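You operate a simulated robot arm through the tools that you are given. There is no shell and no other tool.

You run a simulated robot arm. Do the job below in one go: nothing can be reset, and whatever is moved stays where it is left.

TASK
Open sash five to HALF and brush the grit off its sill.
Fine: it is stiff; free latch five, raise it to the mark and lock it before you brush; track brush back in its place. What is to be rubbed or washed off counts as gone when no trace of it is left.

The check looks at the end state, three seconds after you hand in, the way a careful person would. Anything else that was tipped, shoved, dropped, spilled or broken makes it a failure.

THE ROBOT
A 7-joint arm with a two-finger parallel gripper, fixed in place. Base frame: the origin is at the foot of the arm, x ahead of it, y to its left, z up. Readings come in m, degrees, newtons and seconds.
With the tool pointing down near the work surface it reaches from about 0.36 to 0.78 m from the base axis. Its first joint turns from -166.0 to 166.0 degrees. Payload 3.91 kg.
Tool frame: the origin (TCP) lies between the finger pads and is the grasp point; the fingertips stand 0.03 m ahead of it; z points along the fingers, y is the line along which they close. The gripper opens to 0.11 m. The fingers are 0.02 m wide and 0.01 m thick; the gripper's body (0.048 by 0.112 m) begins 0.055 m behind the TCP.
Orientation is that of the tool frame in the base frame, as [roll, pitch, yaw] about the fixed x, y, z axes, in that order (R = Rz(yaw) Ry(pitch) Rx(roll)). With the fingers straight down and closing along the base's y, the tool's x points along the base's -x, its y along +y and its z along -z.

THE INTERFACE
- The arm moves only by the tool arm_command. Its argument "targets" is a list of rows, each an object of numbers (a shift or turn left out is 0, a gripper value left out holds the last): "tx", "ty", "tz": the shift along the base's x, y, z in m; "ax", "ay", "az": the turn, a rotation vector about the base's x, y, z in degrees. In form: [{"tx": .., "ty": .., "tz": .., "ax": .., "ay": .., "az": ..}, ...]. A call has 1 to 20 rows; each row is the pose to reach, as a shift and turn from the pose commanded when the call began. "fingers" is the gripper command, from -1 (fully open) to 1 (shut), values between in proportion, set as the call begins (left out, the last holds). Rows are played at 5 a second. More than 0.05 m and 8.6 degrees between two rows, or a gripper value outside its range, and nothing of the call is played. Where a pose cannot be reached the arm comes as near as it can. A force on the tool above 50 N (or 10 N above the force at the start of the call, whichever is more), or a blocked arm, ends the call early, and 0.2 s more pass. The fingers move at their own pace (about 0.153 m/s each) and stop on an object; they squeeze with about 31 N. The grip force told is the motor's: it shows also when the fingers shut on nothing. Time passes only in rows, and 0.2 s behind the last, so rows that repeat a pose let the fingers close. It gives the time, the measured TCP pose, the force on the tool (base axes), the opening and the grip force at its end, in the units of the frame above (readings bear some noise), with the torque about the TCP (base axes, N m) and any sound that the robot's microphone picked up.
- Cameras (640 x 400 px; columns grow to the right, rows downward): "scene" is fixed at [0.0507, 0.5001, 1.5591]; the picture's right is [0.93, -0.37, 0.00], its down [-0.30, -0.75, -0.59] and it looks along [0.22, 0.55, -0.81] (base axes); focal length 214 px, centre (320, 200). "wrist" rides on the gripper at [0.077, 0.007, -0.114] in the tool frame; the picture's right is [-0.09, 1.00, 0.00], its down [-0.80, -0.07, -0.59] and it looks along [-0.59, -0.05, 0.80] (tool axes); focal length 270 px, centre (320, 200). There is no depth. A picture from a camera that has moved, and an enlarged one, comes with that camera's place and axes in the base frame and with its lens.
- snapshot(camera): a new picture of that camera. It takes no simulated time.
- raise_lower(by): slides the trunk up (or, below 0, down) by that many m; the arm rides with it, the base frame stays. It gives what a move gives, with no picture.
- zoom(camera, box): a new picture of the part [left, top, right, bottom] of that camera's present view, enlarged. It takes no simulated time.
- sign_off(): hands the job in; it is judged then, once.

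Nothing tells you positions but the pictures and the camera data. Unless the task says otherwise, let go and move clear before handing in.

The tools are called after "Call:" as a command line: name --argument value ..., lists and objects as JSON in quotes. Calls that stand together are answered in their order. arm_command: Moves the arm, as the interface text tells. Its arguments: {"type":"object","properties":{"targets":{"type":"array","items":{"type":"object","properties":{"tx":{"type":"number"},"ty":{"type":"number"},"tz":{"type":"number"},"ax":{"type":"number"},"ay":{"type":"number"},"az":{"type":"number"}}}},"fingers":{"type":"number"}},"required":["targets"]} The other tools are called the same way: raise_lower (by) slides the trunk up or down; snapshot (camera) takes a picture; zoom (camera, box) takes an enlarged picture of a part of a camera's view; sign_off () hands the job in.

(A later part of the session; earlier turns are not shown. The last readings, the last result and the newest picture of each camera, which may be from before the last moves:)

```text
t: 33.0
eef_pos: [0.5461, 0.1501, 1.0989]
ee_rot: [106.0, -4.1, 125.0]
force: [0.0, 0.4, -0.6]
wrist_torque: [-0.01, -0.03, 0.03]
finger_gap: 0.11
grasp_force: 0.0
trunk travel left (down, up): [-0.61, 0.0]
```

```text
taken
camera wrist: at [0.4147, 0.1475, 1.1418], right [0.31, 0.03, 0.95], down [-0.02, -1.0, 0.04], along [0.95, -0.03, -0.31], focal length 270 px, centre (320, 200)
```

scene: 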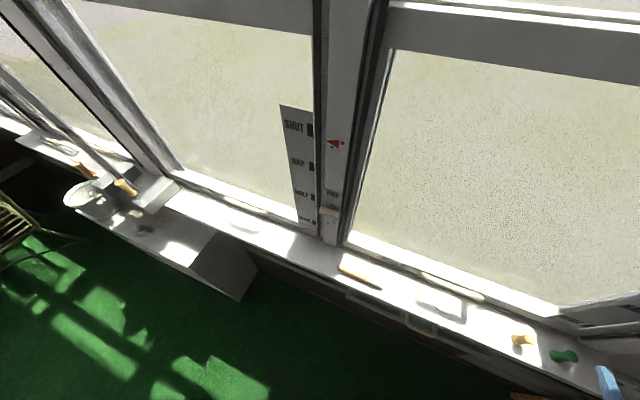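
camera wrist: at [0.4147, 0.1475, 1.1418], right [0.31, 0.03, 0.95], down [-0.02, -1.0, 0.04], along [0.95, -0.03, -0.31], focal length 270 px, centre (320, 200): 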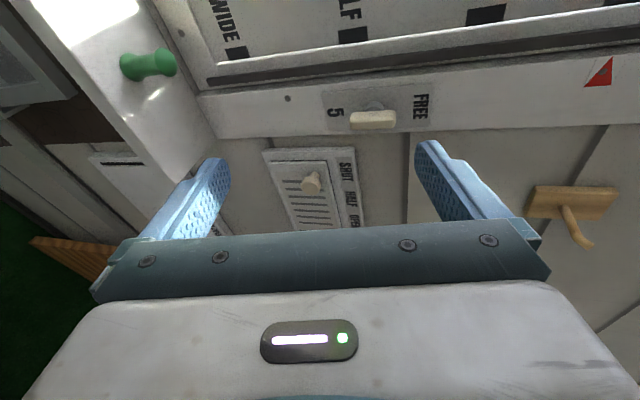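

Now roll the tool back about its own axis so the camera is underneath again, which is the posture that worked before.

Call:
arm_command --targets '[{"ax": -6.34, "ay": -4.65, "az": 2.25}, {"ax": -12.7, "ay": -9.3, "az": 4.5}, {"ax": -19, "ay": -13.9, "az": 6.75}, {"ax": -25.4, "ay": -18.6, "az": 9}, {"ax": -31.7, "ay": -23.2, "az": 11.3}, {"ax": -38, "ay": -27.9, "az": 13.5}, {"ax": -44.4, "ay": -32.5, "az": 15.8}, {"ax": -50.7, "ay": -37.2, "az": 18}, {"ax": -57.1, "ay": -41.8, "az": 20.3}, {"ax": -63.4, "ay": -46.5, "az": 22.5}, {"ax": -69.8, "ay": -51.1, "az": 24.8}]'

Call:
snapshot --camera "wrist"

```text
t: 35.4
eef_pos: [0.547, 0.1529, 1.0986]
ee_rot: [166.0, 73.4, -158.3]
force: [-0.3, 0.3, -0.3]
wrist_torque: [0.01, 0.0, 0.04]
finger_gap: 0.1101
grasp_force: 0.1
trunk travel left (down, up): [-0.61, 0.0]
```

```text
taken
camera wrist: at [0.4326, 0.0832, 1.0563], right [-0.55, 0.82, 0.15], down [-0.21, -0.31, 0.93], along [0.81, 0.48, 0.34], focal length 270 px, centre (320, 200)
```

wrist: 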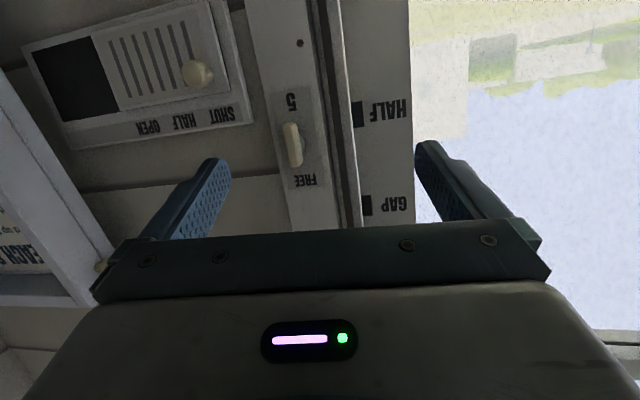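

Good. Now I'll tilt the tool down to about 45° and square it to the wall before heading left again.

Call:
arm_command --targets '[{"ax": -5.8, "ay": 4.4, "az": 2.2, "tz": 0.02}, {"ax": -11.6, "ay": 8.8, "az": 4.5, "tz": 0.04}, {"ax": -17.4, "ay": 13.2, "az": 6.8, "tz": 0.06}, {"ax": -23.3, "ay": 17.7, "az": 9, "tz": 0.08}]'

Call:
snapshot --camera "wrist"

```text
t: 36.4
eef_pos: [0.5474, 0.1519, 1.1791]
ee_rot: [-175.8, 45.5, -133.2]
force: [0.5, -0.7, 0.3]
wrist_torque: [0.0, 0.01, -0.01]
finger_gap: 0.1102
grasp_force: 0.1
trunk travel left (down, up): [-0.61, 0.0]
```

```text
taken
camera wrist: at [0.4427, 0.0617, 1.2037], right [-0.65, 0.76, 0.01], down [0.11, 0.08, 0.99], along [0.75, 0.64, -0.14], focal length 270 px, centre (320, 200)
```

wrist: 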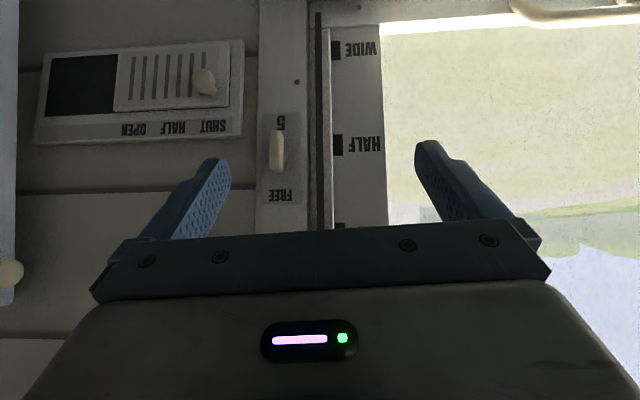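

Squared up with FREE still set. I'll slide left along the wall to face the lift bar in this posture.

Call:
arm_command --targets '[{"tx": -0.03, "ty": 0.03}, {"tx": -0.06, "ty": 0.06}, {"tx": -0.095, "ty": 0.095}, {"tx": -0.13, "ty": 0.13}, {"tx": -0.165, "ty": 0.165}, {"tx": -0.2, "ty": 0.2}, {"tx": -0.226, "ty": 0.226}]'

Call:
snapshot --camera "wrist"

Call:
snapshot --camera "scene"

```text
t: 38.0
eef_pos: [0.3224, 0.3775, 1.1815]
ee_rot: [-176.1, 46.0, -133.5]
force: [-1.9, 2.3, -3.7]
wrist_torque: [-0.03, -0.32, -0.2]
finger_gap: 0.1099
grasp_force: 0.1
out of reach, approached as far as the arm can: row 5
trunk travel left (down, up): [-0.61, 0.0]
```

```text
taken
camera wrist: at [0.2175, 0.288, 1.2056], right [-0.64, 0.76, 0.02], down [0.11, 0.07, 0.99], along [0.76, 0.64, -0.13], focal length 270 px, centre (320, 200)
```

wrist: 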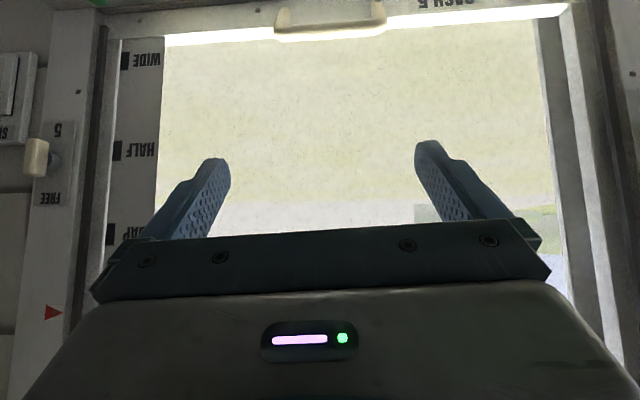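

```text
taken
```

scene: 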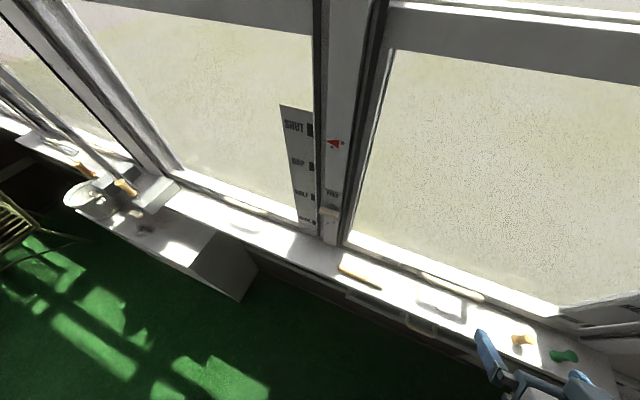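

The arm is now in front of the lift bar with the whole of sash 5 in view. I'll tilt the tool up toward horizontal here, in steps, to see whether it can reach under the bar level.

Call:
arm_command --targets '[{"ax": 4.5, "ay": -4.5}, {"ax": 9, "ay": -9}, {"ax": 13.5, "ay": -13.5}, {"ax": 18, "ay": -18}]'

Call:
snapshot --camera "wrist"

```text
t: 38.6
eef_pos: [0.3247, 0.3776, 1.1895]
ee_rot: [152.5, 48.2, -157.7]
force: [0.3, 0.4, 0.6]
wrist_torque: [-0.02, 0.0, 0.01]
finger_gap: 0.1101
grasp_force: 0.1
trunk travel left (down, up): [-0.61, 0.0]
stopped in row 2: the arm was blocked; the commanded pose is now the measured one
```

```text
taken
camera wrist: at [0.2212, 0.2833, 1.2019], right [-0.6, 0.71, 0.37], down [0.28, -0.25, 0.93], along [0.75, 0.66, -0.05], focal length 270 px, centre (320, 200)
```

wrist: 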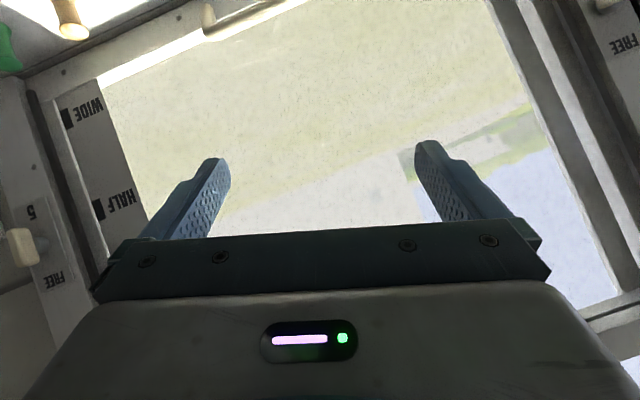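

The wrist is at a singular alignment here. Tilting down away from it should clear that, and then I'll use a lower trunk so the forearm is flatter for the handle. Nothing is touching.

Call:
arm_command --targets '[{"ax": -5.8, "ay": 1.7, "az": 0.5}, {"ax": -11.7, "ay": 3.3, "az": 1.1}, {"ax": -17.5, "ay": 5, "az": 1.6}, {"ax": -23.3, "ay": 6.7, "az": 2.2}, {"ax": -29.2, "ay": 8.3, "az": 2.7}, {"ax": -35, "ay": 10, "az": 3.3}]'

Call:
snapshot --camera "wrist"

```text
t: 40.0
eef_pos: [0.3224, 0.376, 1.2083]
ee_rot: [171.1, 21.6, -140.5]
force: [-0.6, 0.2, -0.9]
wrist_torque: [0.02, 0.0, 0.0]
finger_gap: 0.1101
grasp_force: 0.0
trunk travel left (down, up): [-0.61, 0.0]
stopped in row 6: the arm was blocked; the commanded pose is now the measured one
```

```text
taken
camera wrist: at [0.2406, 0.2935, 1.2866], right [-0.61, 0.78, 0.18], down [0.51, 0.21, 0.83], along [0.61, 0.59, -0.53], focal length 270 px, centre (320, 200)
```

wrist: 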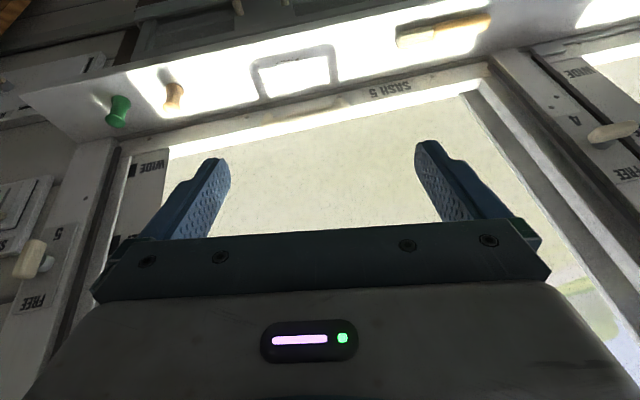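

Almost there. I'll continue down to a straight-down tool to normalise the arm posture.

Call:
arm_command --targets '[{"ax": -4.2, "ay": 2, "az": 0.7}, {"ax": -8.4, "ay": 4, "az": 1.5}, {"ax": -12.6, "ay": 6, "az": 2.2}, {"ax": -16.8, "ay": 8, "az": 3}, {"ax": -21, "ay": 10, "az": 3.7}]'

Call:
snapshot --camera "wrist"

Call:
snapshot --camera "scene"

```text
t: 41.2
eef_pos: [0.3212, 0.3761, 1.2086]
ee_rot: [180.0, -0.1, -135.0]
force: [-0.7, 0.0, -0.1]
wrist_torque: [0.03, 0.0, 0.02]
finger_gap: 0.1103
grasp_force: 0.0
trunk travel left (down, up): [-0.61, 0.0]
```

```text
taken
camera wrist: at [0.2614, 0.3249, 1.3229], right [-0.64, 0.77, 0.0], down [0.62, 0.52, 0.59], along [0.46, 0.38, -0.8], focal length 270 px, centre (320, 200)
```

wrist: 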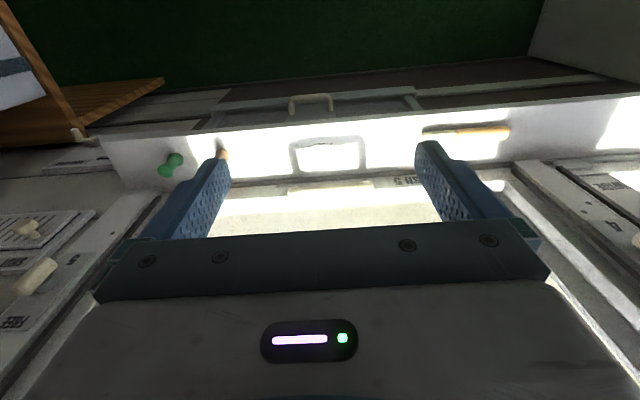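

```text
taken
```

scene: 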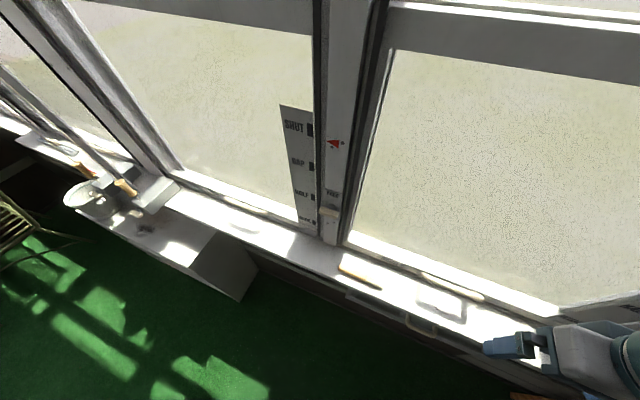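

The arm posture is clean again with the tool straight down. I'll lift the tool high, then lower the trunk so the forearm works from a flatter angle.

Call:
arm_command --targets '[{"tz": 0.04}, {"tz": 0.08}, {"tz": 0.12}, {"tz": 0.16}, {"tz": 0.2}, {"tz": 0.24}]'

Call:
raise_lower --by -0.25

Call:
snapshot --camera "scene"

```text
t: 42.6
eef_pos: [0.3226, 0.3757, 1.448]
ee_rot: [180.0, 0.0, -135.0]
force: [-0.7, -0.1, 0.3]
wrist_torque: [0.0, 0.0, 0.02]
finger_gap: 0.1098
grasp_force: 0.0
trunk travel left (down, up): [-0.61, 0.0]
```

```text
t: 45.1
eef_pos: [0.3234, 0.3756, 1.1983]
ee_rot: [-180.0, 0.0, -135.0]
force: [-0.3, 0.1, 1.0]
wrist_torque: [-0.02, -0.02, 0.01]
finger_gap: 0.1101
grasp_force: 0.0
trunk travel left (down, up): [-0.36, 0.25]
```

```text
taken
```

scene: 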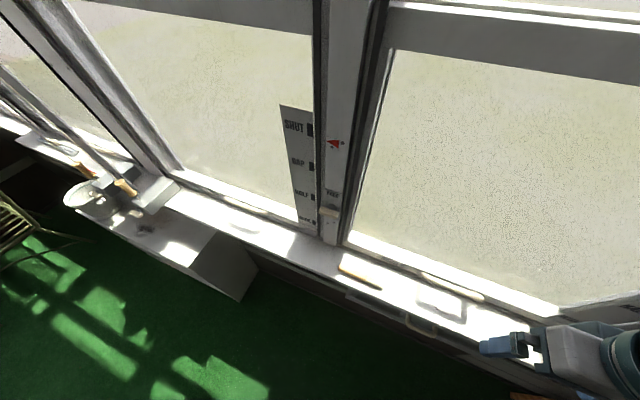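

Everything tracks. Now roll the tool 90° so the fingers close across the lift bar.

Call:
arm_command --targets '[{"az": -8.2}, {"az": -16.4}, {"az": -24.6}, {"az": -32.8}, {"az": -41}, {"az": -49.2}, {"az": -57.4}, {"az": -65.6}, {"az": -73.8}, {"az": -82}, {"az": -90}]'

Call:
snapshot --camera "wrist"

```text
t: 47.5
eef_pos: [0.3215, 0.3759, 1.1977]
ee_rot: [180.0, 0.1, 134.8]
force: [1.0, 0.2, -0.3]
wrist_torque: [0.0, -0.02, 0.0]
finger_gap: 0.1101
grasp_force: 0.0
trunk travel left (down, up): [-0.36, 0.25]
```

```text
taken
camera wrist: at [0.272, 0.4344, 1.3129], right [0.77, 0.64, 0.0], down [0.51, -0.62, 0.6], along [0.38, -0.46, -0.8], focal length 270 px, centre (320, 200)
```

wrist: 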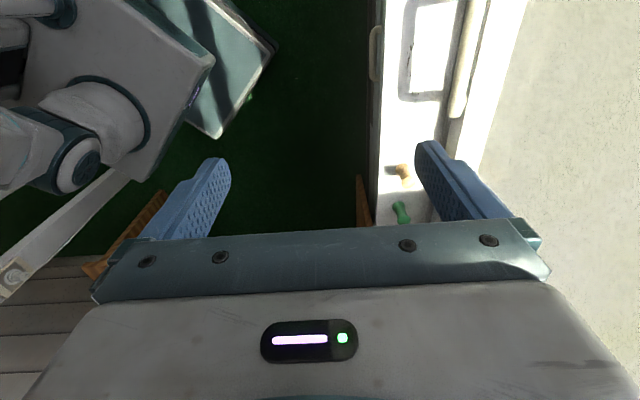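

The roll worked. I'll tilt the fingers forward to 55° while rising a little, then lower the trunk further so the wrist stays well away from the singular alignment.

Call:
arm_command --targets '[{"ax": 5.56, "ay": -5.56, "tz": 0.01}, {"ax": 11.1, "ay": -11.1, "tz": 0.02}, {"ax": 16.7, "ay": -16.7, "tz": 0.04}, {"ax": 22.2, "ay": -22.2, "tz": 0.06}, {"ax": 27.8, "ay": -27.8, "tz": 0.08}, {"ax": 33.3, "ay": -33.3, "tz": 0.1}, {"ax": 38.9, "ay": -38.9, "tz": 0.12}]'

Call:
raise_lower --by -0.3

Call:
snapshot --camera "wrist"

```text
t: 48.8
eef_pos: [0.3947, 0.3155, 1.2745]
ee_rot: [142.0, 0.1, 123.1]
force: [-0.5, -0.9, 0.1]
wrist_torque: [-0.02, -0.01, -0.05]
finger_gap: 0.1101
grasp_force: 0.1
trunk travel left (down, up): [-0.36, 0.25]
stopped in row 6: the arm was blocked; the commanded pose is now the measured one
```

```text
t: 51.8
eef_pos: [0.3942, 0.3153, 0.9752]
ee_rot: [142.1, 0.0, 123.1]
force: [0.2, 0.6, 0.5]
wrist_torque: [0.03, 0.01, -0.02]
finger_gap: 0.1101
grasp_force: 0.1
trunk travel left (down, up): [-0.06, 0.55]
```

```text
taken
camera wrist: at [0.2966, 0.3427, 1.0703], right [0.71, 0.36, 0.61], down [0.09, -0.9, 0.43], along [0.7, -0.25, -0.67], focal length 270 px, centre (320, 200)
```

wrist: 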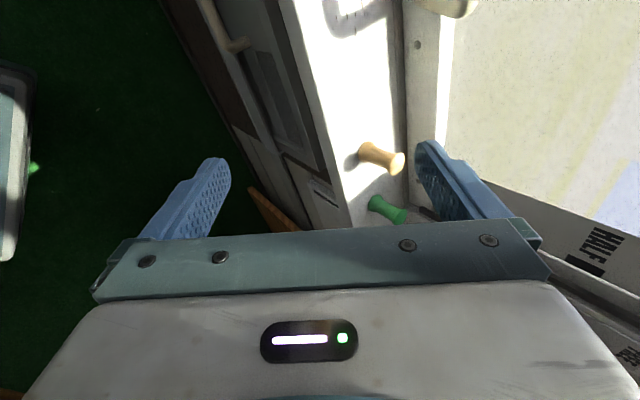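

The near-radial, horizontal posture keeps hitting the singularity. The latch pose worked because the tool pointed about 30° off the radial direction, so I'll do the same at the handle and point the fingers about 30° left of square. First I'll yaw the tool.

Call:
arm_command --targets '[{"az": 6.2, "tz": 0.01}, {"az": 12.4, "tz": 0.02}, {"az": 18.6, "tz": 0.03}, {"az": 24.8, "tz": 0.04}, {"az": 31, "tz": 0.05}, {"az": 37, "tz": 0.06}]'

Call:
snapshot --camera "wrist"

```text
t: 53.1
eef_pos: [0.3927, 0.3159, 1.0365]
ee_rot: [142.1, 0.2, 160.3]
force: [-0.4, -1.0, 0.6]
wrist_torque: [-0.02, -0.01, 0.01]
finger_gap: 0.1102
grasp_force: 0.0
trunk travel left (down, up): [-0.06, 0.55]
```

```text
taken
camera wrist: at [0.2974, 0.2791, 1.1304], right [0.35, 0.71, 0.61], down [0.61, -0.67, 0.43], along [0.71, 0.23, -0.67], focal length 270 px, centre (320, 200)
```

wrist: 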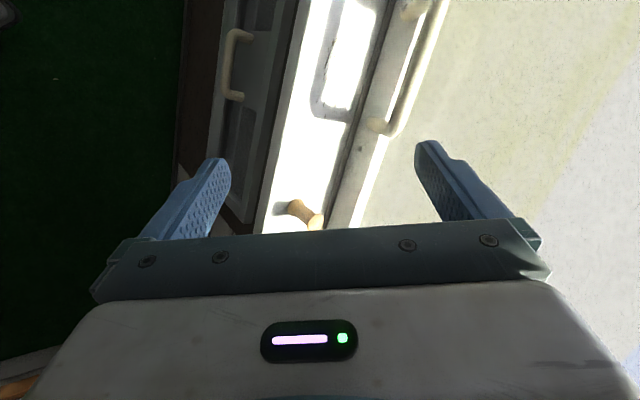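

That worked, and I can see the bow handle clearly. Next I'll raise the tool toward level in this off-square heading.

Call:
arm_command --targets '[{"ax": 6.58, "ay": -2.39}, {"ax": 13.2, "ay": -4.8}, {"ax": 19.7, "ay": -7.2}, {"ax": 26.3, "ay": -9.6}, {"ax": 32.9, "ay": -12}]'

Call:
snapshot --camera "wrist"

```text
t: 54.4
eef_pos: [0.3937, 0.3162, 1.035]
ee_rot: [107.0, 0.2, 160.1]
force: [0.8, 0.1, 0.0]
wrist_torque: [-0.04, 0.04, -0.01]
finger_gap: 0.1101
grasp_force: 0.1
trunk travel left (down, up): [-0.06, 0.55]
```

```text
taken
camera wrist: at [0.2835, 0.2394, 1.0753], right [0.18, 0.24, 0.95], down [0.55, -0.83, 0.11], along [0.81, 0.51, -0.28], focal length 270 px, centre (320, 200)
```

wrist: 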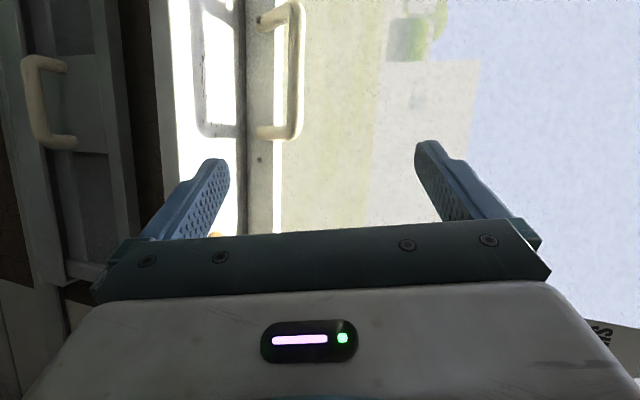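

This posture is solid. I'll zoom in on the handle to pin down its position.

Call:
zoom --camera "wrist" --box '[180, 0, 340, 160]'

```text
2.50 times, centred on (260, 80) of wrist
camera zoom: at [0.2835, 0.2394, 1.0753], right [0.18, 0.24, 0.95], down [0.55, -0.83, 0.11], along [0.81, 0.51, -0.28], focal length 676 px, centre (470, 500)
```

zoom: 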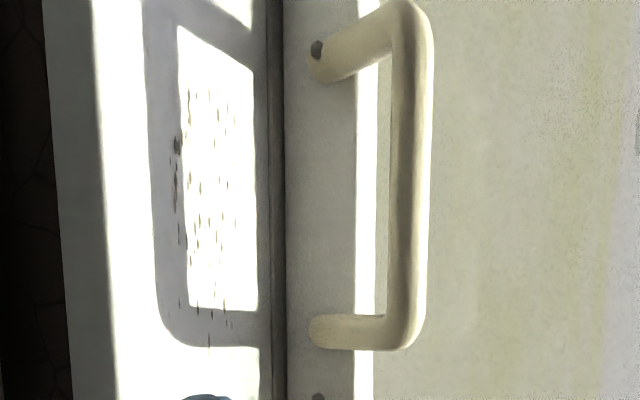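

Handle measured: bar at d≈0.671, z≈0.946, from u −0.108 to 0.024, about 16 mm thick. The sill top is at z≈0.856, with grit at d 0.63–0.68. I'll go to a pre-grasp point in front of the bar with the fingers half open.

Call:
arm_command --targets '[{"tx": 0.006, "ty": 0.03, "tz": -0.016}, {"tx": 0.0125, "ty": 0.058, "tz": -0.033}, {"tx": 0.019, "ty": 0.087, "tz": -0.05}, {"tx": 0.0249, "ty": 0.1162, "tz": -0.0656}]' --fingers -0.2

Call:
snapshot --camera "wrist"

Call:
snapshot --camera "scene"

```text
t: 55.4
eef_pos: [0.4184, 0.4306, 0.9702]
ee_rot: [107.1, 0.1, 160.2]
force: [0.1, -0.1, 0.1]
wrist_torque: [-0.04, 0.01, 0.0]
finger_gap: 0.0663
grasp_force: 0.1
trunk travel left (down, up): [-0.06, 0.55]
```

```text
taken
camera wrist: at [0.3078, 0.3553, 1.0096], right [0.18, 0.25, 0.95], down [0.55, -0.83, 0.11], along [0.81, 0.51, -0.28], focal length 270 px, centre (320, 200)
```

wrist: 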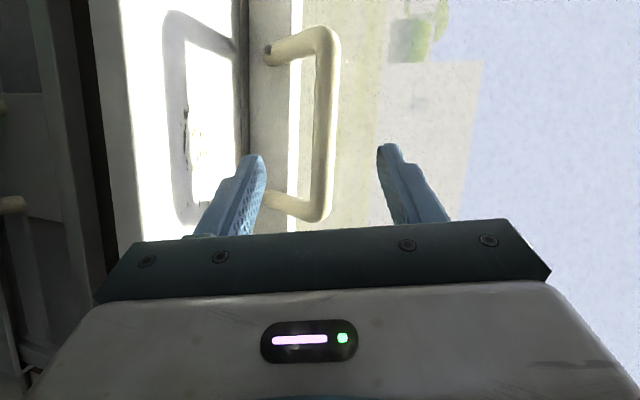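

```text
taken
```

scene: 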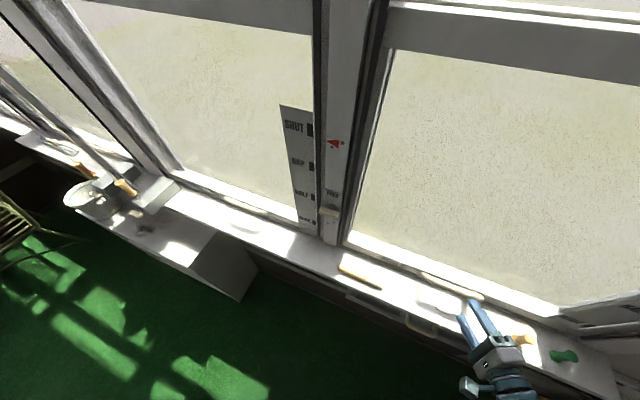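

The bar sits centred between the fingertips. I'll move in along the tool axis and close.

Call:
arm_command --targets '[{"tx": 0.008, "ty": 0.022, "tz": -0.006}, {"tx": 0.016, "ty": 0.044, "tz": -0.013}, {"tx": 0.0229, "ty": 0.0629, "tz": -0.019}]'

Call:
snapshot --camera "wrist"

```text
t: 56.1
eef_pos: [0.441, 0.4946, 0.9527]
ee_rot: [107.1, 0.3, 160.1]
force: [-0.3, -1.0, 0.1]
wrist_torque: [-0.01, -0.04, -0.03]
finger_gap: 0.066
grasp_force: 0.1
trunk travel left (down, up): [-0.06, 0.55]
```

```text
taken
camera wrist: at [0.3318, 0.4185, 0.9914], right [0.18, 0.25, 0.95], down [0.55, -0.83, 0.11], along [0.81, 0.51, -0.28], focal length 270 px, centre (320, 200)
```

wrist: 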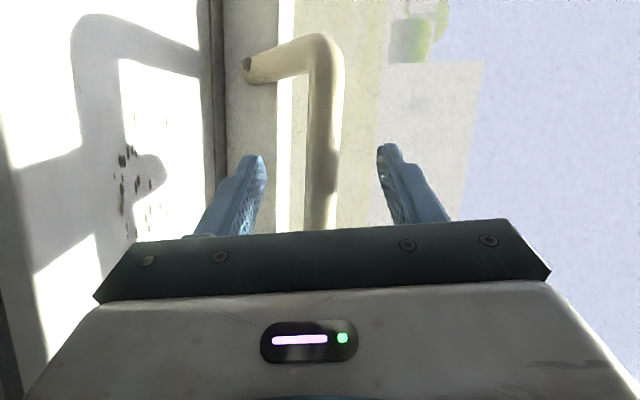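

Bar is centred between the fingers. Closing.

Call:
arm_command --targets '[{"tx": 0}, {"tx": 0}, {"tx": 0}]' --fingers 1

Call:
snapshot --camera "wrist"

```text
t: 57.0
eef_pos: [0.4415, 0.494, 0.9525]
ee_rot: [107.1, 0.2, 160.2]
force: [6.3, 10.0, 10.0]
wrist_torque: [0.89, 0.77, -0.79]
finger_gap: 0.0204
grasp_force: 45.2
trunk travel left (down, up): [-0.06, 0.55]
```

```text
taken
camera wrist: at [0.332, 0.4188, 0.9921], right [0.18, 0.24, 0.95], down [0.55, -0.83, 0.11], along [0.81, 0.51, -0.28], focal length 270 px, centre (320, 200)
```

wrist: 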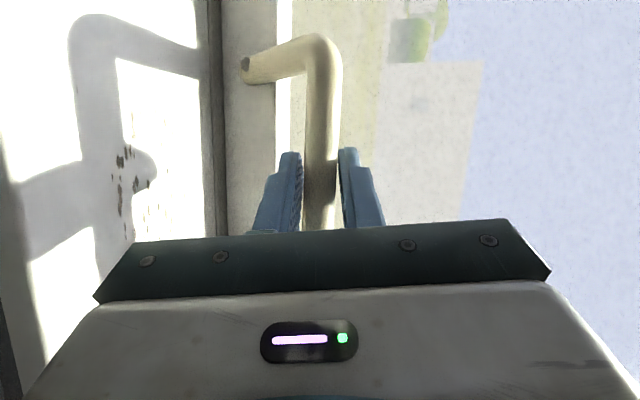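

Gripped at about 20 mm. I'll lift in a small step and watch the force.

Call:
arm_command --targets '[{"tz": 0.005}, {"tz": 0.01}, {"tz": 0.015}, {"tz": 0.02}]'

Call:
snapshot --camera "wrist"

```text
t: 58.0
eef_pos: [0.4427, 0.4956, 0.9675]
ee_rot: [107.5, 0.1, 160.2]
force: [-5.9, -10.2, -25.4]
wrist_torque: [0.68, 1.03, 0.62]
finger_gap: 0.0203
grasp_force: 45.3
trunk travel left (down, up): [-0.06, 0.55]
```

```text
taken
camera wrist: at [0.3324, 0.4188, 1.0087], right [0.18, 0.25, 0.95], down [0.55, -0.82, 0.11], along [0.81, 0.51, -0.29], focal length 270 px, centre (320, 200)
```

wrist: 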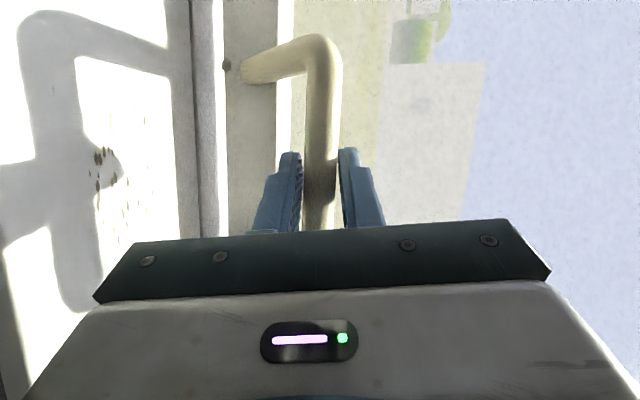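

The sash is moving, with about 25 N of drag. I'll carry on with the trunk so the arm pose stays fixed.

Call:
raise_lower --by 0.06

Call:
snapshot --camera "wrist"

Call:
snapshot --camera "scene"

```text
t: 59.0
eef_pos: [0.4423, 0.4953, 1.0303]
ee_rot: [107.0, 0.1, 160.2]
force: [-3.8, -6.4, -19.1]
wrist_torque: [0.6, 0.97, 0.28]
finger_gap: 0.0207
grasp_force: 45.3
trunk travel left (down, up): [-0.12, 0.49]
```

```text
taken
camera wrist: at [0.3322, 0.4188, 1.0704], right [0.18, 0.25, 0.95], down [0.55, -0.83, 0.11], along [0.81, 0.51, -0.29], focal length 270 px, centre (320, 200)
```

wrist: 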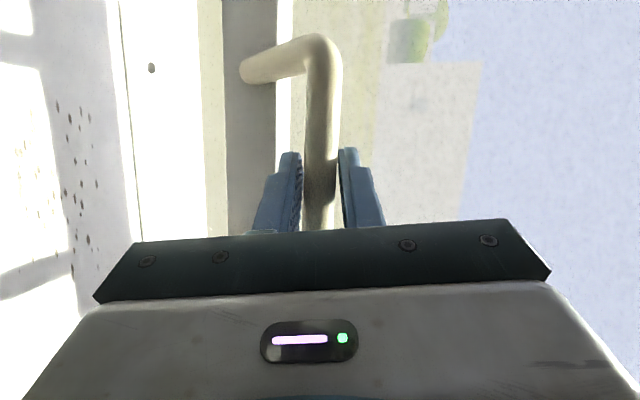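

```text
taken
```

scene: 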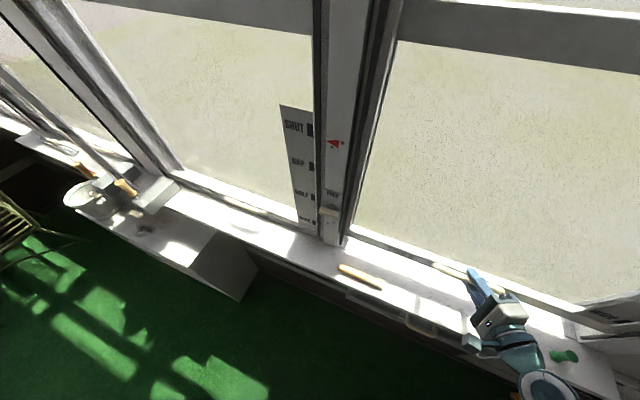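

The sash is up about 0.078 m, with about 0.144 m to go to HALF. Continuing with the trunk.

Call:
raise_lower --by 0.1

Call:
raise_lower --by 0.044

Call:
snapshot --camera "wrist"

Call:
snapshot --camera "scene"

```text
t: 60.3
eef_pos: [0.4411, 0.4948, 1.1304]
ee_rot: [107.2, 0.1, 160.2]
force: [-4.6, -6.7, -20.8]
wrist_torque: [0.55, 0.97, 0.1]
finger_gap: 0.0202
grasp_force: 45.0
trunk travel left (down, up): [-0.22, 0.39]
```

```text
t: 61.1
eef_pos: [0.4419, 0.4952, 1.1737]
ee_rot: [107.0, 0.0, 160.2]
force: [-3.7, -5.3, -20.3]
wrist_torque: [0.55, 0.95, 0.19]
finger_gap: 0.0207
grasp_force: 45.3
trunk travel left (down, up): [-0.264, 0.346]
```

```text
taken
camera wrist: at [0.3322, 0.4189, 1.2144], right [0.18, 0.25, 0.95], down [0.55, -0.83, 0.11], along [0.81, 0.51, -0.29], focal length 270 px, centre (320, 200)
```

wrist: 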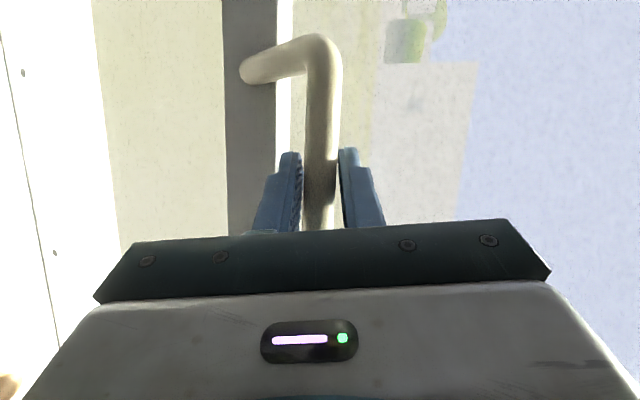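

```text
taken
```

scene: 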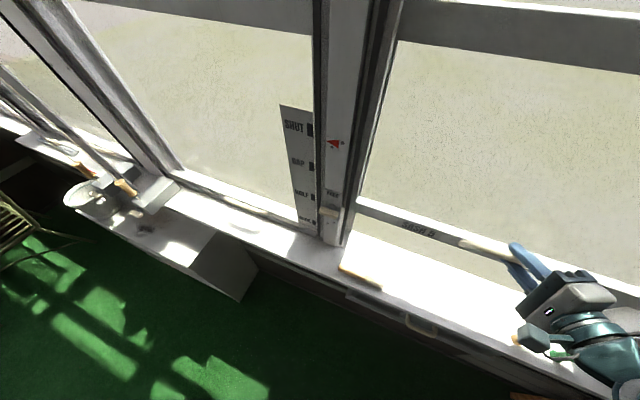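

The lift measures about 0.221 m. Before letting go, I'll ease the load slightly to check that the sash holds itself by friction.

Call:
arm_command --targets '[{"tz": -0.002}, {"tz": -0.004}, {"tz": -0.004}]'

```text
t: 62.0
eef_pos: [0.4404, 0.4955, 1.1738]
ee_rot: [106.6, 0.4, 160.0]
force: [6.7, 9.7, 10.8]
wrist_torque: [1.1, 0.84, 0.26]
finger_gap: 0.0203
grasp_force: 45.3
trunk travel left (down, up): [-0.264, 0.346]
```

The load reversed and the sash didn't move, so friction holds it. I'll release and back straight out.

Call:
arm_command --targets '[{"tz": 0}, {"tz": 0}, {"tz": 0}]' --fingers -0.1

Call:
arm_command --targets '[{"tx": -0.01, "ty": -0.027, "tz": 0.009}, {"tx": -0.023, "ty": -0.063, "tz": 0.02}, {"tx": -0.036, "ty": -0.1, "tz": 0.032}, {"tx": -0.049, "ty": -0.135, "tz": 0.044}]'

Call:
snapshot --camera "wrist"

```text
t: 62.8
eef_pos: [0.4414, 0.4944, 1.1698]
ee_rot: [107.1, 0.2, 160.2]
force: [0.0, -0.5, -0.1]
wrist_torque: [0.02, 0.02, -0.02]
finger_gap: 0.0603
grasp_force: 0.1
trunk travel left (down, up): [-0.264, 0.346]
```

```text
t: 63.8
eef_pos: [0.3916, 0.3595, 1.2174]
ee_rot: [107.1, 0.2, 160.3]
force: [-0.6, -0.4, -0.3]
wrist_torque: [0.0, 0.01, -0.01]
finger_gap: 0.0605
grasp_force: 0.0
trunk travel left (down, up): [-0.264, 0.346]
```

```text
taken
camera wrist: at [0.2825, 0.2827, 1.2562], right [0.18, 0.25, 0.95], down [0.55, -0.83, 0.11], along [0.81, 0.51, -0.28], focal length 270 px, centre (320, 200)
```

wrist: 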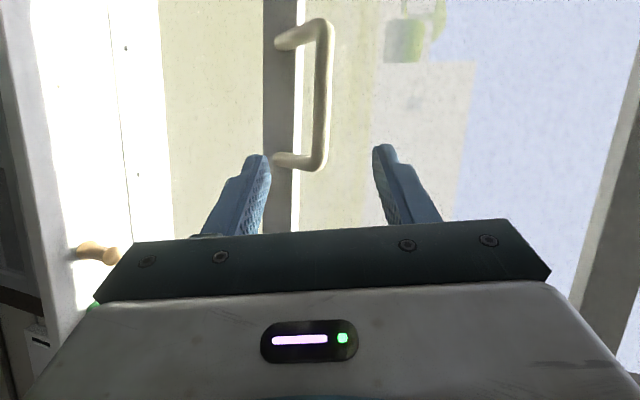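

The handle stayed up. I'll swing the arm around its base toward the right post to check HALF against the pointer.

Call:
arm_command --targets '[{"tx": 0.0299, "ty": -0.0355, "az": -5}, {"tx": 0.0565, "ty": -0.0735, "az": -10}, {"tx": 0.0797, "ty": -0.1136, "az": -15}, {"tx": 0.0994, "ty": -0.1556, "az": -20}, {"tx": 0.1153, "ty": -0.1992, "az": -25}]'

Call:
snapshot --camera "wrist"

```text
t: 65.0
eef_pos: [0.507, 0.1591, 1.2159]
ee_rot: [107.1, 0.2, 135.1]
force: [-0.6, 0.9, 0.2]
wrist_torque: [-0.03, -0.02, 0.0]
finger_gap: 0.0603
grasp_force: 0.0
trunk travel left (down, up): [-0.264, 0.346]
```

```text
taken
camera wrist: at [0.376, 0.1364, 1.2554], right [0.27, 0.15, 0.95], down [0.15, -0.98, 0.11], along [0.95, 0.11, -0.28], focal length 270 px, centre (320, 200)
```

wrist: 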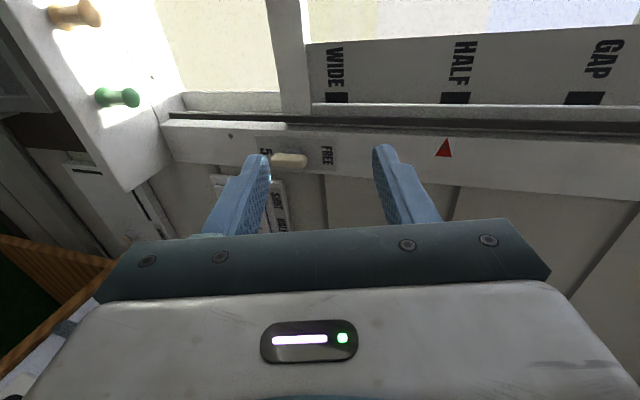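

Call:
zoom --camera "wrist" --box '[380, 60, 520, 180]'

```text
3.33 times, centred on (450, 120) of wrist
camera zoom: at [0.376, 0.1364, 1.2554], right [0.27, 0.15, 0.95], down [0.15, -0.98, 0.11], along [0.95, 0.11, -0.28], focal length 901 px, centre (-113, 467)
```

zoom: 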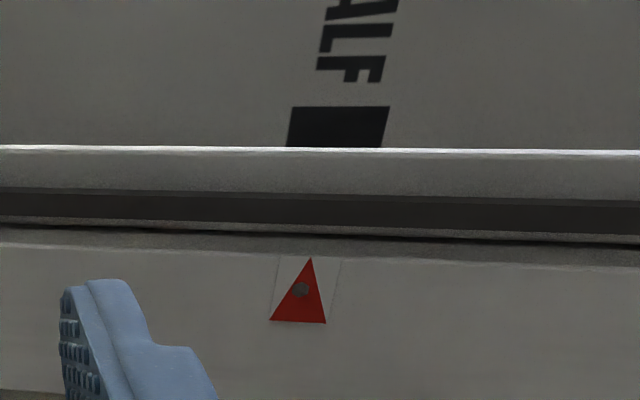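

HALF lines up with the pointer to within 2–3 mm. Now to lock it: I'll level the tool in front of the latch and roll it so the fingers straddle the upright bar.

Call:
arm_command --targets '[{"tx": 0.018, "ty": -0.018, "tz": -0.029, "ax": 3, "ay": -3}, {"tx": 0.035, "ty": -0.035, "tz": -0.058, "ax": 6, "ay": -6}, {"tx": 0.053, "ty": -0.053, "tz": -0.087, "ax": 9, "ay": -9}, {"tx": 0.0707, "ty": -0.0707, "tz": -0.116, "ax": 12, "ay": -12}]'

Call:
arm_command --targets '[{"ax": -5.785, "ay": -5.785}, {"ax": -11.57, "ay": -11.57}, {"ax": -17.36, "ay": -17.36}, {"ax": -23.14, "ay": -23.14}, {"ax": -28.93, "ay": -28.93}, {"ax": -34.71, "ay": -34.71}, {"ax": -40.5, "ay": -40.5}, {"ax": -46.28, "ay": -46.28}, {"ax": -52.07, "ay": -52.07}, {"ax": -57.85, "ay": -57.85}, {"ax": -63.64, "ay": -63.64}]'

Call:
snapshot --camera "wrist"

```text
t: 66.0
eef_pos: [0.5792, 0.0891, 1.0999]
ee_rot: [90.0, 0.4, 135.0]
force: [0.0, -0.4, -0.5]
wrist_torque: [0.0, -0.01, -0.02]
finger_gap: 0.0604
grasp_force: 0.2
trunk travel left (down, up): [-0.264, 0.346]
```

```text
t: 68.3
eef_pos: [0.5786, 0.0899, 1.0995]
ee_rot: [-103.7, 89.6, -58.8]
force: [0.5, -0.6, 0.4]
wrist_torque: [0.0, 0.01, -0.02]
finger_gap: 0.0606
grasp_force: 0.1
trunk travel left (down, up): [-0.264, 0.346]
```

```text
taken
camera wrist: at [0.4921, 0.012, 1.0224], right [-0.7, 0.71, 0.08], down [-0.37, -0.46, 0.8], along [0.6, 0.53, 0.59], focal length 270 px, centre (320, 200)
```

wrist: 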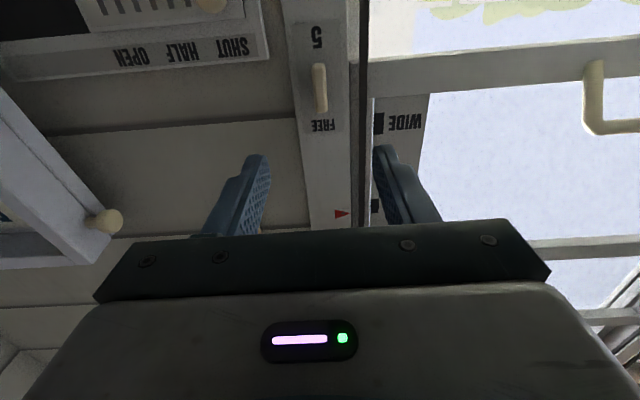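

The latch bar is upright straight ahead. Moving in with the fingers straddling it.

Call:
arm_command --targets '[{"tx": 0.033, "ty": 0.033}, {"tx": 0.066, "ty": 0.066}, {"tx": 0.1, "ty": 0.1}, {"tx": 0.12, "ty": 0.12}, {"tx": 0.133, "ty": 0.132}]'

Call:
snapshot --camera "wrist"

```text
t: 69.5
eef_pos: [0.712, 0.2223, 1.0989]
ee_rot: [-111.7, 89.7, -66.6]
force: [0.3, -0.2, 0.0]
wrist_torque: [-0.01, -0.02, 0.01]
finger_gap: 0.0606
grasp_force: 0.1
trunk travel left (down, up): [-0.264, 0.346]
```

```text
taken
camera wrist: at [0.6255, 0.1441, 1.0224], right [-0.7, 0.71, 0.08], down [-0.37, -0.47, 0.8], along [0.61, 0.53, 0.59], focal length 270 px, centre (320, 200)
```

wrist: 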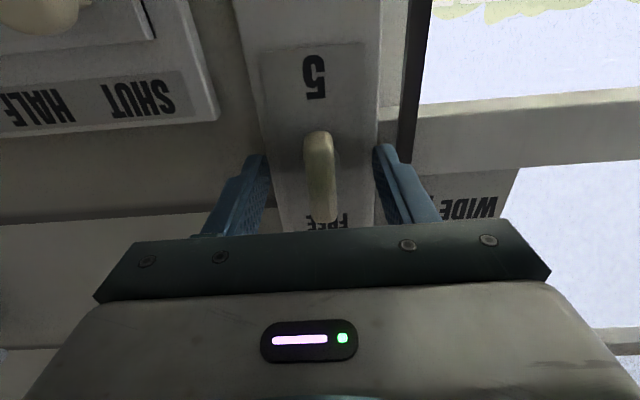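

Straddling the bar. I'll close, then turn it back 90° clockwise to lock.

Call:
arm_command --targets '[{"tx": 0}, {"tx": 0}, {"tx": 0}]' --fingers 1

Call:
arm_command --targets '[{"ax": 5.3, "ay": 5.3}, {"ax": 10.6, "ay": 10.6}, {"ax": 15.9, "ay": 15.9}, {"ax": 21.2, "ay": 21.2}, {"ax": 26.5, "ay": 26.5}, {"ax": 31.8, "ay": 31.8}, {"ax": 37.1, "ay": 37.1}, {"ax": 42.4, "ay": 42.4}, {"ax": 47.7, "ay": 47.7}, {"ax": 53, "ay": 53}, {"ax": 58.3, "ay": 58.3}, {"ax": 63.64, "ay": 63.64}]'

Call:
snapshot --camera "wrist"

```text
t: 70.3
eef_pos: [0.7115, 0.2227, 1.0995]
ee_rot: [-111.1, 89.8, -66.2]
force: [0.0, 2.2, 1.0]
wrist_torque: [0.46, -0.16, -0.04]
finger_gap: 0.015
grasp_force: 45.2
trunk travel left (down, up): [-0.264, 0.346]
```

```text
t: 73.0
eef_pos: [0.7123, 0.2228, 1.1001]
ee_rot: [90.1, 0.2, 135.1]
force: [5.5, 7.3, 10.9]
wrist_torque: [0.05, -0.09, -0.96]
finger_gap: 0.0149
grasp_force: 44.9
trunk travel left (down, up): [-0.264, 0.346]
```

```text
taken
camera wrist: at [0.5751, 0.1946, 1.1066], right [0.06, -0.06, 1.0], down [0.15, -0.99, -0.07], along [0.99, 0.15, -0.05], focal length 270 px, centre (320, 200)
```

wrist: 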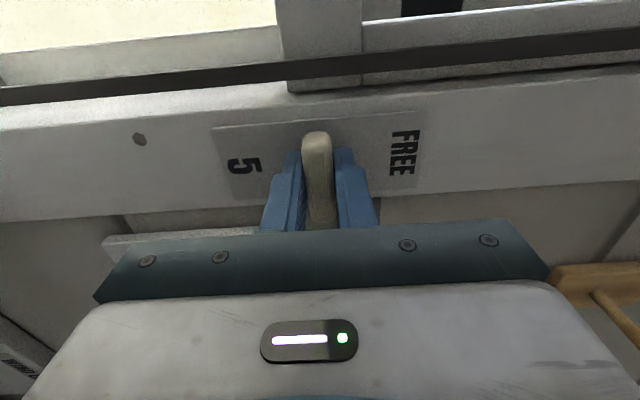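

The bar is horizontal again. I'll release and back out.

Call:
arm_command --targets '[{"tx": 0}, {"tx": 0}]' --fingers 0

Call:
arm_command --targets '[{"tx": -0.025, "ty": -0.025}, {"tx": -0.055, "ty": -0.055}, {"tx": -0.09, "ty": -0.09}, {"tx": -0.125, "ty": -0.125}, {"tx": -0.16, "ty": -0.16, "tz": 0.03}, {"tx": -0.17, "ty": -0.17, "tz": 0.07}]'

Call:
snapshot --camera "wrist"

```text
t: 73.5
eef_pos: [0.7123, 0.2213, 1.0981]
ee_rot: [90.2, 0.3, 135.1]
force: [-0.6, 0.3, -1.0]
wrist_torque: [0.01, -0.01, 0.0]
finger_gap: 0.0551
grasp_force: 0.1
trunk travel left (down, up): [-0.264, 0.346]
```

```text
refused: row 5 steps farther than a row can; nothing moved
```

```text
taken
camera wrist: at [0.5756, 0.1939, 1.1053], right [0.06, -0.06, 1.0], down [0.15, -0.99, -0.07], along [0.99, 0.15, -0.05], focal length 270 px, centre (320, 200)
```

wrist: 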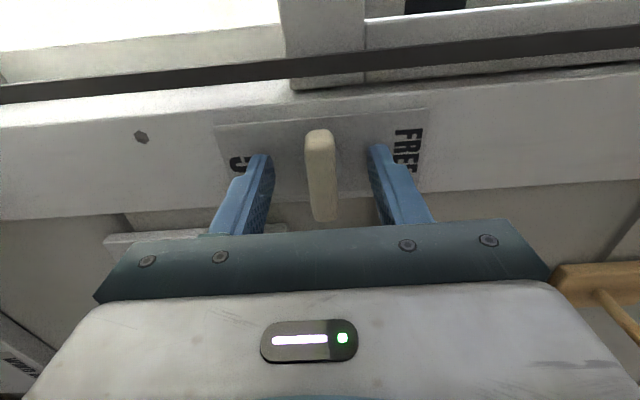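

Fingers are open and clear of the bar. The retreat was refused because one step was too long, so I'll back out with smaller steps.

Call:
arm_command --targets '[{"tx": -0.025, "ty": -0.025}, {"tx": -0.055, "ty": -0.055}, {"tx": -0.085, "ty": -0.085}, {"tx": -0.115, "ty": -0.115}, {"tx": -0.145, "ty": -0.145}, {"tx": -0.165, "ty": -0.165, "tz": 0.035}, {"tx": -0.17, "ty": -0.17, "tz": 0.08}]'

Call:
snapshot --camera "wrist"

Call:
snapshot --camera "scene"

```text
t: 75.2
eef_pos: [0.5423, 0.0511, 1.1794]
ee_rot: [90.1, 0.2, 135.2]
force: [-0.5, 0.2, -0.1]
wrist_torque: [0.04, 0.05, 0.0]
finger_gap: 0.0552
grasp_force: 0.1
trunk travel left (down, up): [-0.264, 0.346]
```

```text
taken
camera wrist: at [0.4063, 0.0232, 1.1868], right [0.06, -0.06, 1.0], down [0.15, -0.99, -0.07], along [0.99, 0.15, -0.05], focal length 270 px, centre (320, 200)
```

wrist: 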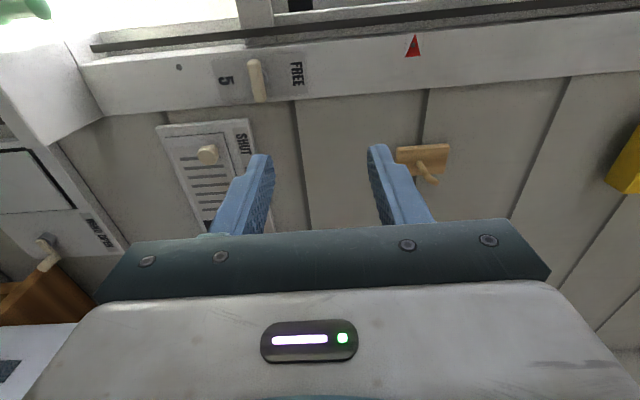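

```text
taken
```

scene: 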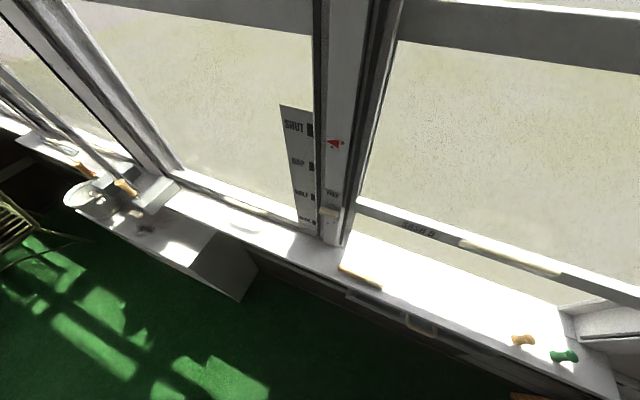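

The latch is locked and the sash is up. Now I'll look at the brush, its place, and the grit.

Call:
zoom --camera "scene" --box '[320, 230, 480, 330]'

Call:
zoom --camera "scene" --box '[400, 240, 600, 370]'

```text
4.00 times, centred on (400, 280) of scene
camera zoom: at [0.0507, 0.5001, 1.5591], right [0.93, -0.37, 0.0], down [-0.3, -0.75, -0.59], along [0.22, 0.55, -0.81], focal length 858 px, centre (0, -120)
```

zoom: 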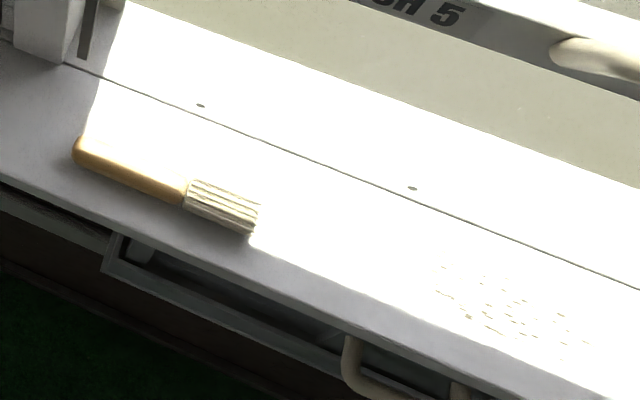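

```text
3.08 times, centred on (500, 305) of scene
camera zoom: at [0.0507, 0.5001, 1.5591], right [0.93, -0.37, 0.0], down [-0.3, -0.75, -0.59], along [0.22, 0.55, -0.81], focal length 660 px, centre (-234, -123)
```

zoom: 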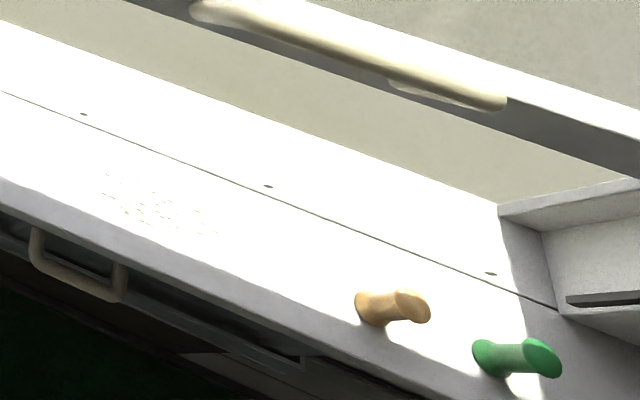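

The brush lies along the sill with its handle from u≈−0.355 to −0.264 and its head out to −0.205, at d≈0.632. The grit covers u −0.08 to 0.04, d 0.625–0.68. I'll tip the tool down and lower it slightly, ready for the brush.

Call:
arm_command --targets '[{"ax": -5.785, "ay": 5.785, "tz": -0.012}, {"ax": -11.57, "ay": 11.57, "tz": -0.024}, {"ax": -17.36, "ay": 17.36, "tz": -0.036}, {"ax": -23.14, "ay": 23.14, "tz": -0.048}, {"ax": -28.93, "ay": 28.93, "tz": -0.06}, {"ax": -34.71, "ay": 34.71, "tz": -0.072}, {"ax": -40.5, "ay": 40.5, "tz": -0.084}, {"ax": -46.28, "ay": 46.28, "tz": -0.096}, {"ax": -52.07, "ay": 52.07, "tz": -0.108}, {"ax": -57.85, "ay": 57.85, "tz": -0.115}, {"ax": -63.64, "ay": 63.64, "tz": -0.12}]'

Call:
snapshot --camera "wrist"

```text
t: 77.5
eef_pos: [0.5412, 0.0516, 1.059]
ee_rot: [-179.8, -0.1, 135.2]
force: [-0.8, 0.0, 0.5]
wrist_torque: [0.03, -0.03, 0.01]
finger_gap: 0.0548
grasp_force: 0.1
trunk travel left (down, up): [-0.264, 0.346]
```

```text
taken
camera wrist: at [0.4915, 0.1098, 1.1737], right [0.76, 0.65, 0.0], down [0.52, -0.61, 0.59], along [0.38, -0.46, -0.8], focal length 270 px, centre (320, 200)
```

wrist: 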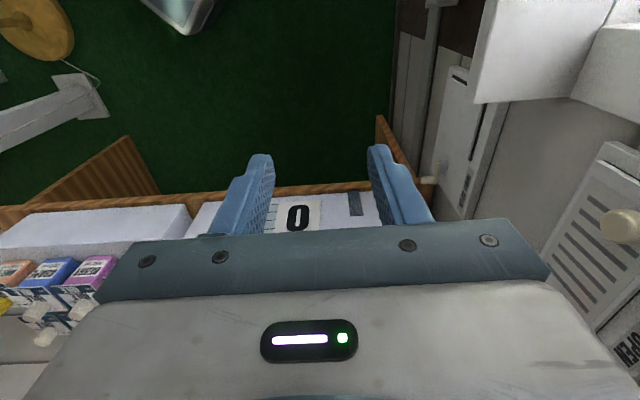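

Tool is straight down. I'll travel left along the wall at safe height to over the brush.

Call:
arm_command --targets '[{"tx": -0.028, "ty": 0.0329}, {"tx": -0.056, "ty": 0.0657}, {"tx": -0.084, "ty": 0.0986}, {"tx": -0.112, "ty": 0.1314}, {"tx": -0.14, "ty": 0.1643}, {"tx": -0.168, "ty": 0.1971}, {"tx": -0.196, "ty": 0.23}, {"tx": -0.2245, "ty": 0.2628}, {"tx": -0.2526, "ty": 0.2957}, {"tx": -0.2807, "ty": 0.3285}, {"tx": -0.3087, "ty": 0.3614}, {"tx": -0.3368, "ty": 0.3942}, {"tx": -0.3649, "ty": 0.4271}, {"tx": -0.3929, "ty": 0.46}, {"tx": -0.421, "ty": 0.4928}]'

Call:
snapshot --camera "wrist"

Call:
snapshot --camera "scene"

```text
t: 80.8
eef_pos: [0.119, 0.5455, 1.0588]
ee_rot: [-179.9, 0.0, 135.3]
force: [-0.9, -0.1, 0.6]
wrist_torque: [0.02, 0.01, 0.0]
finger_gap: 0.0551
grasp_force: 0.1
trunk travel left (down, up): [-0.264, 0.346]
```

```text
taken
camera wrist: at [0.0689, 0.6032, 1.1729], right [0.76, 0.65, 0.0], down [0.52, -0.61, 0.59], along [0.38, -0.45, -0.8], focal length 270 px, centre (320, 200)
```

wrist: 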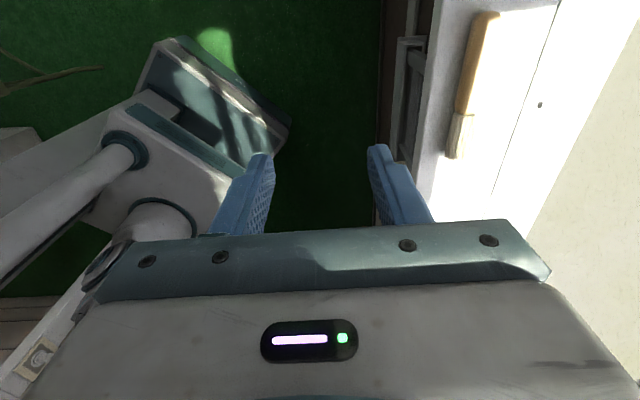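

```text
taken
```

scene: 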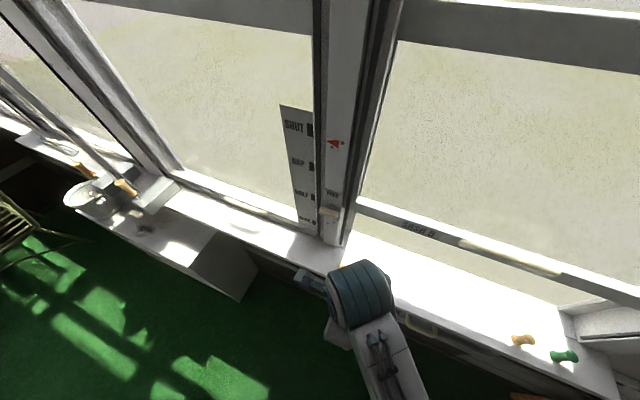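

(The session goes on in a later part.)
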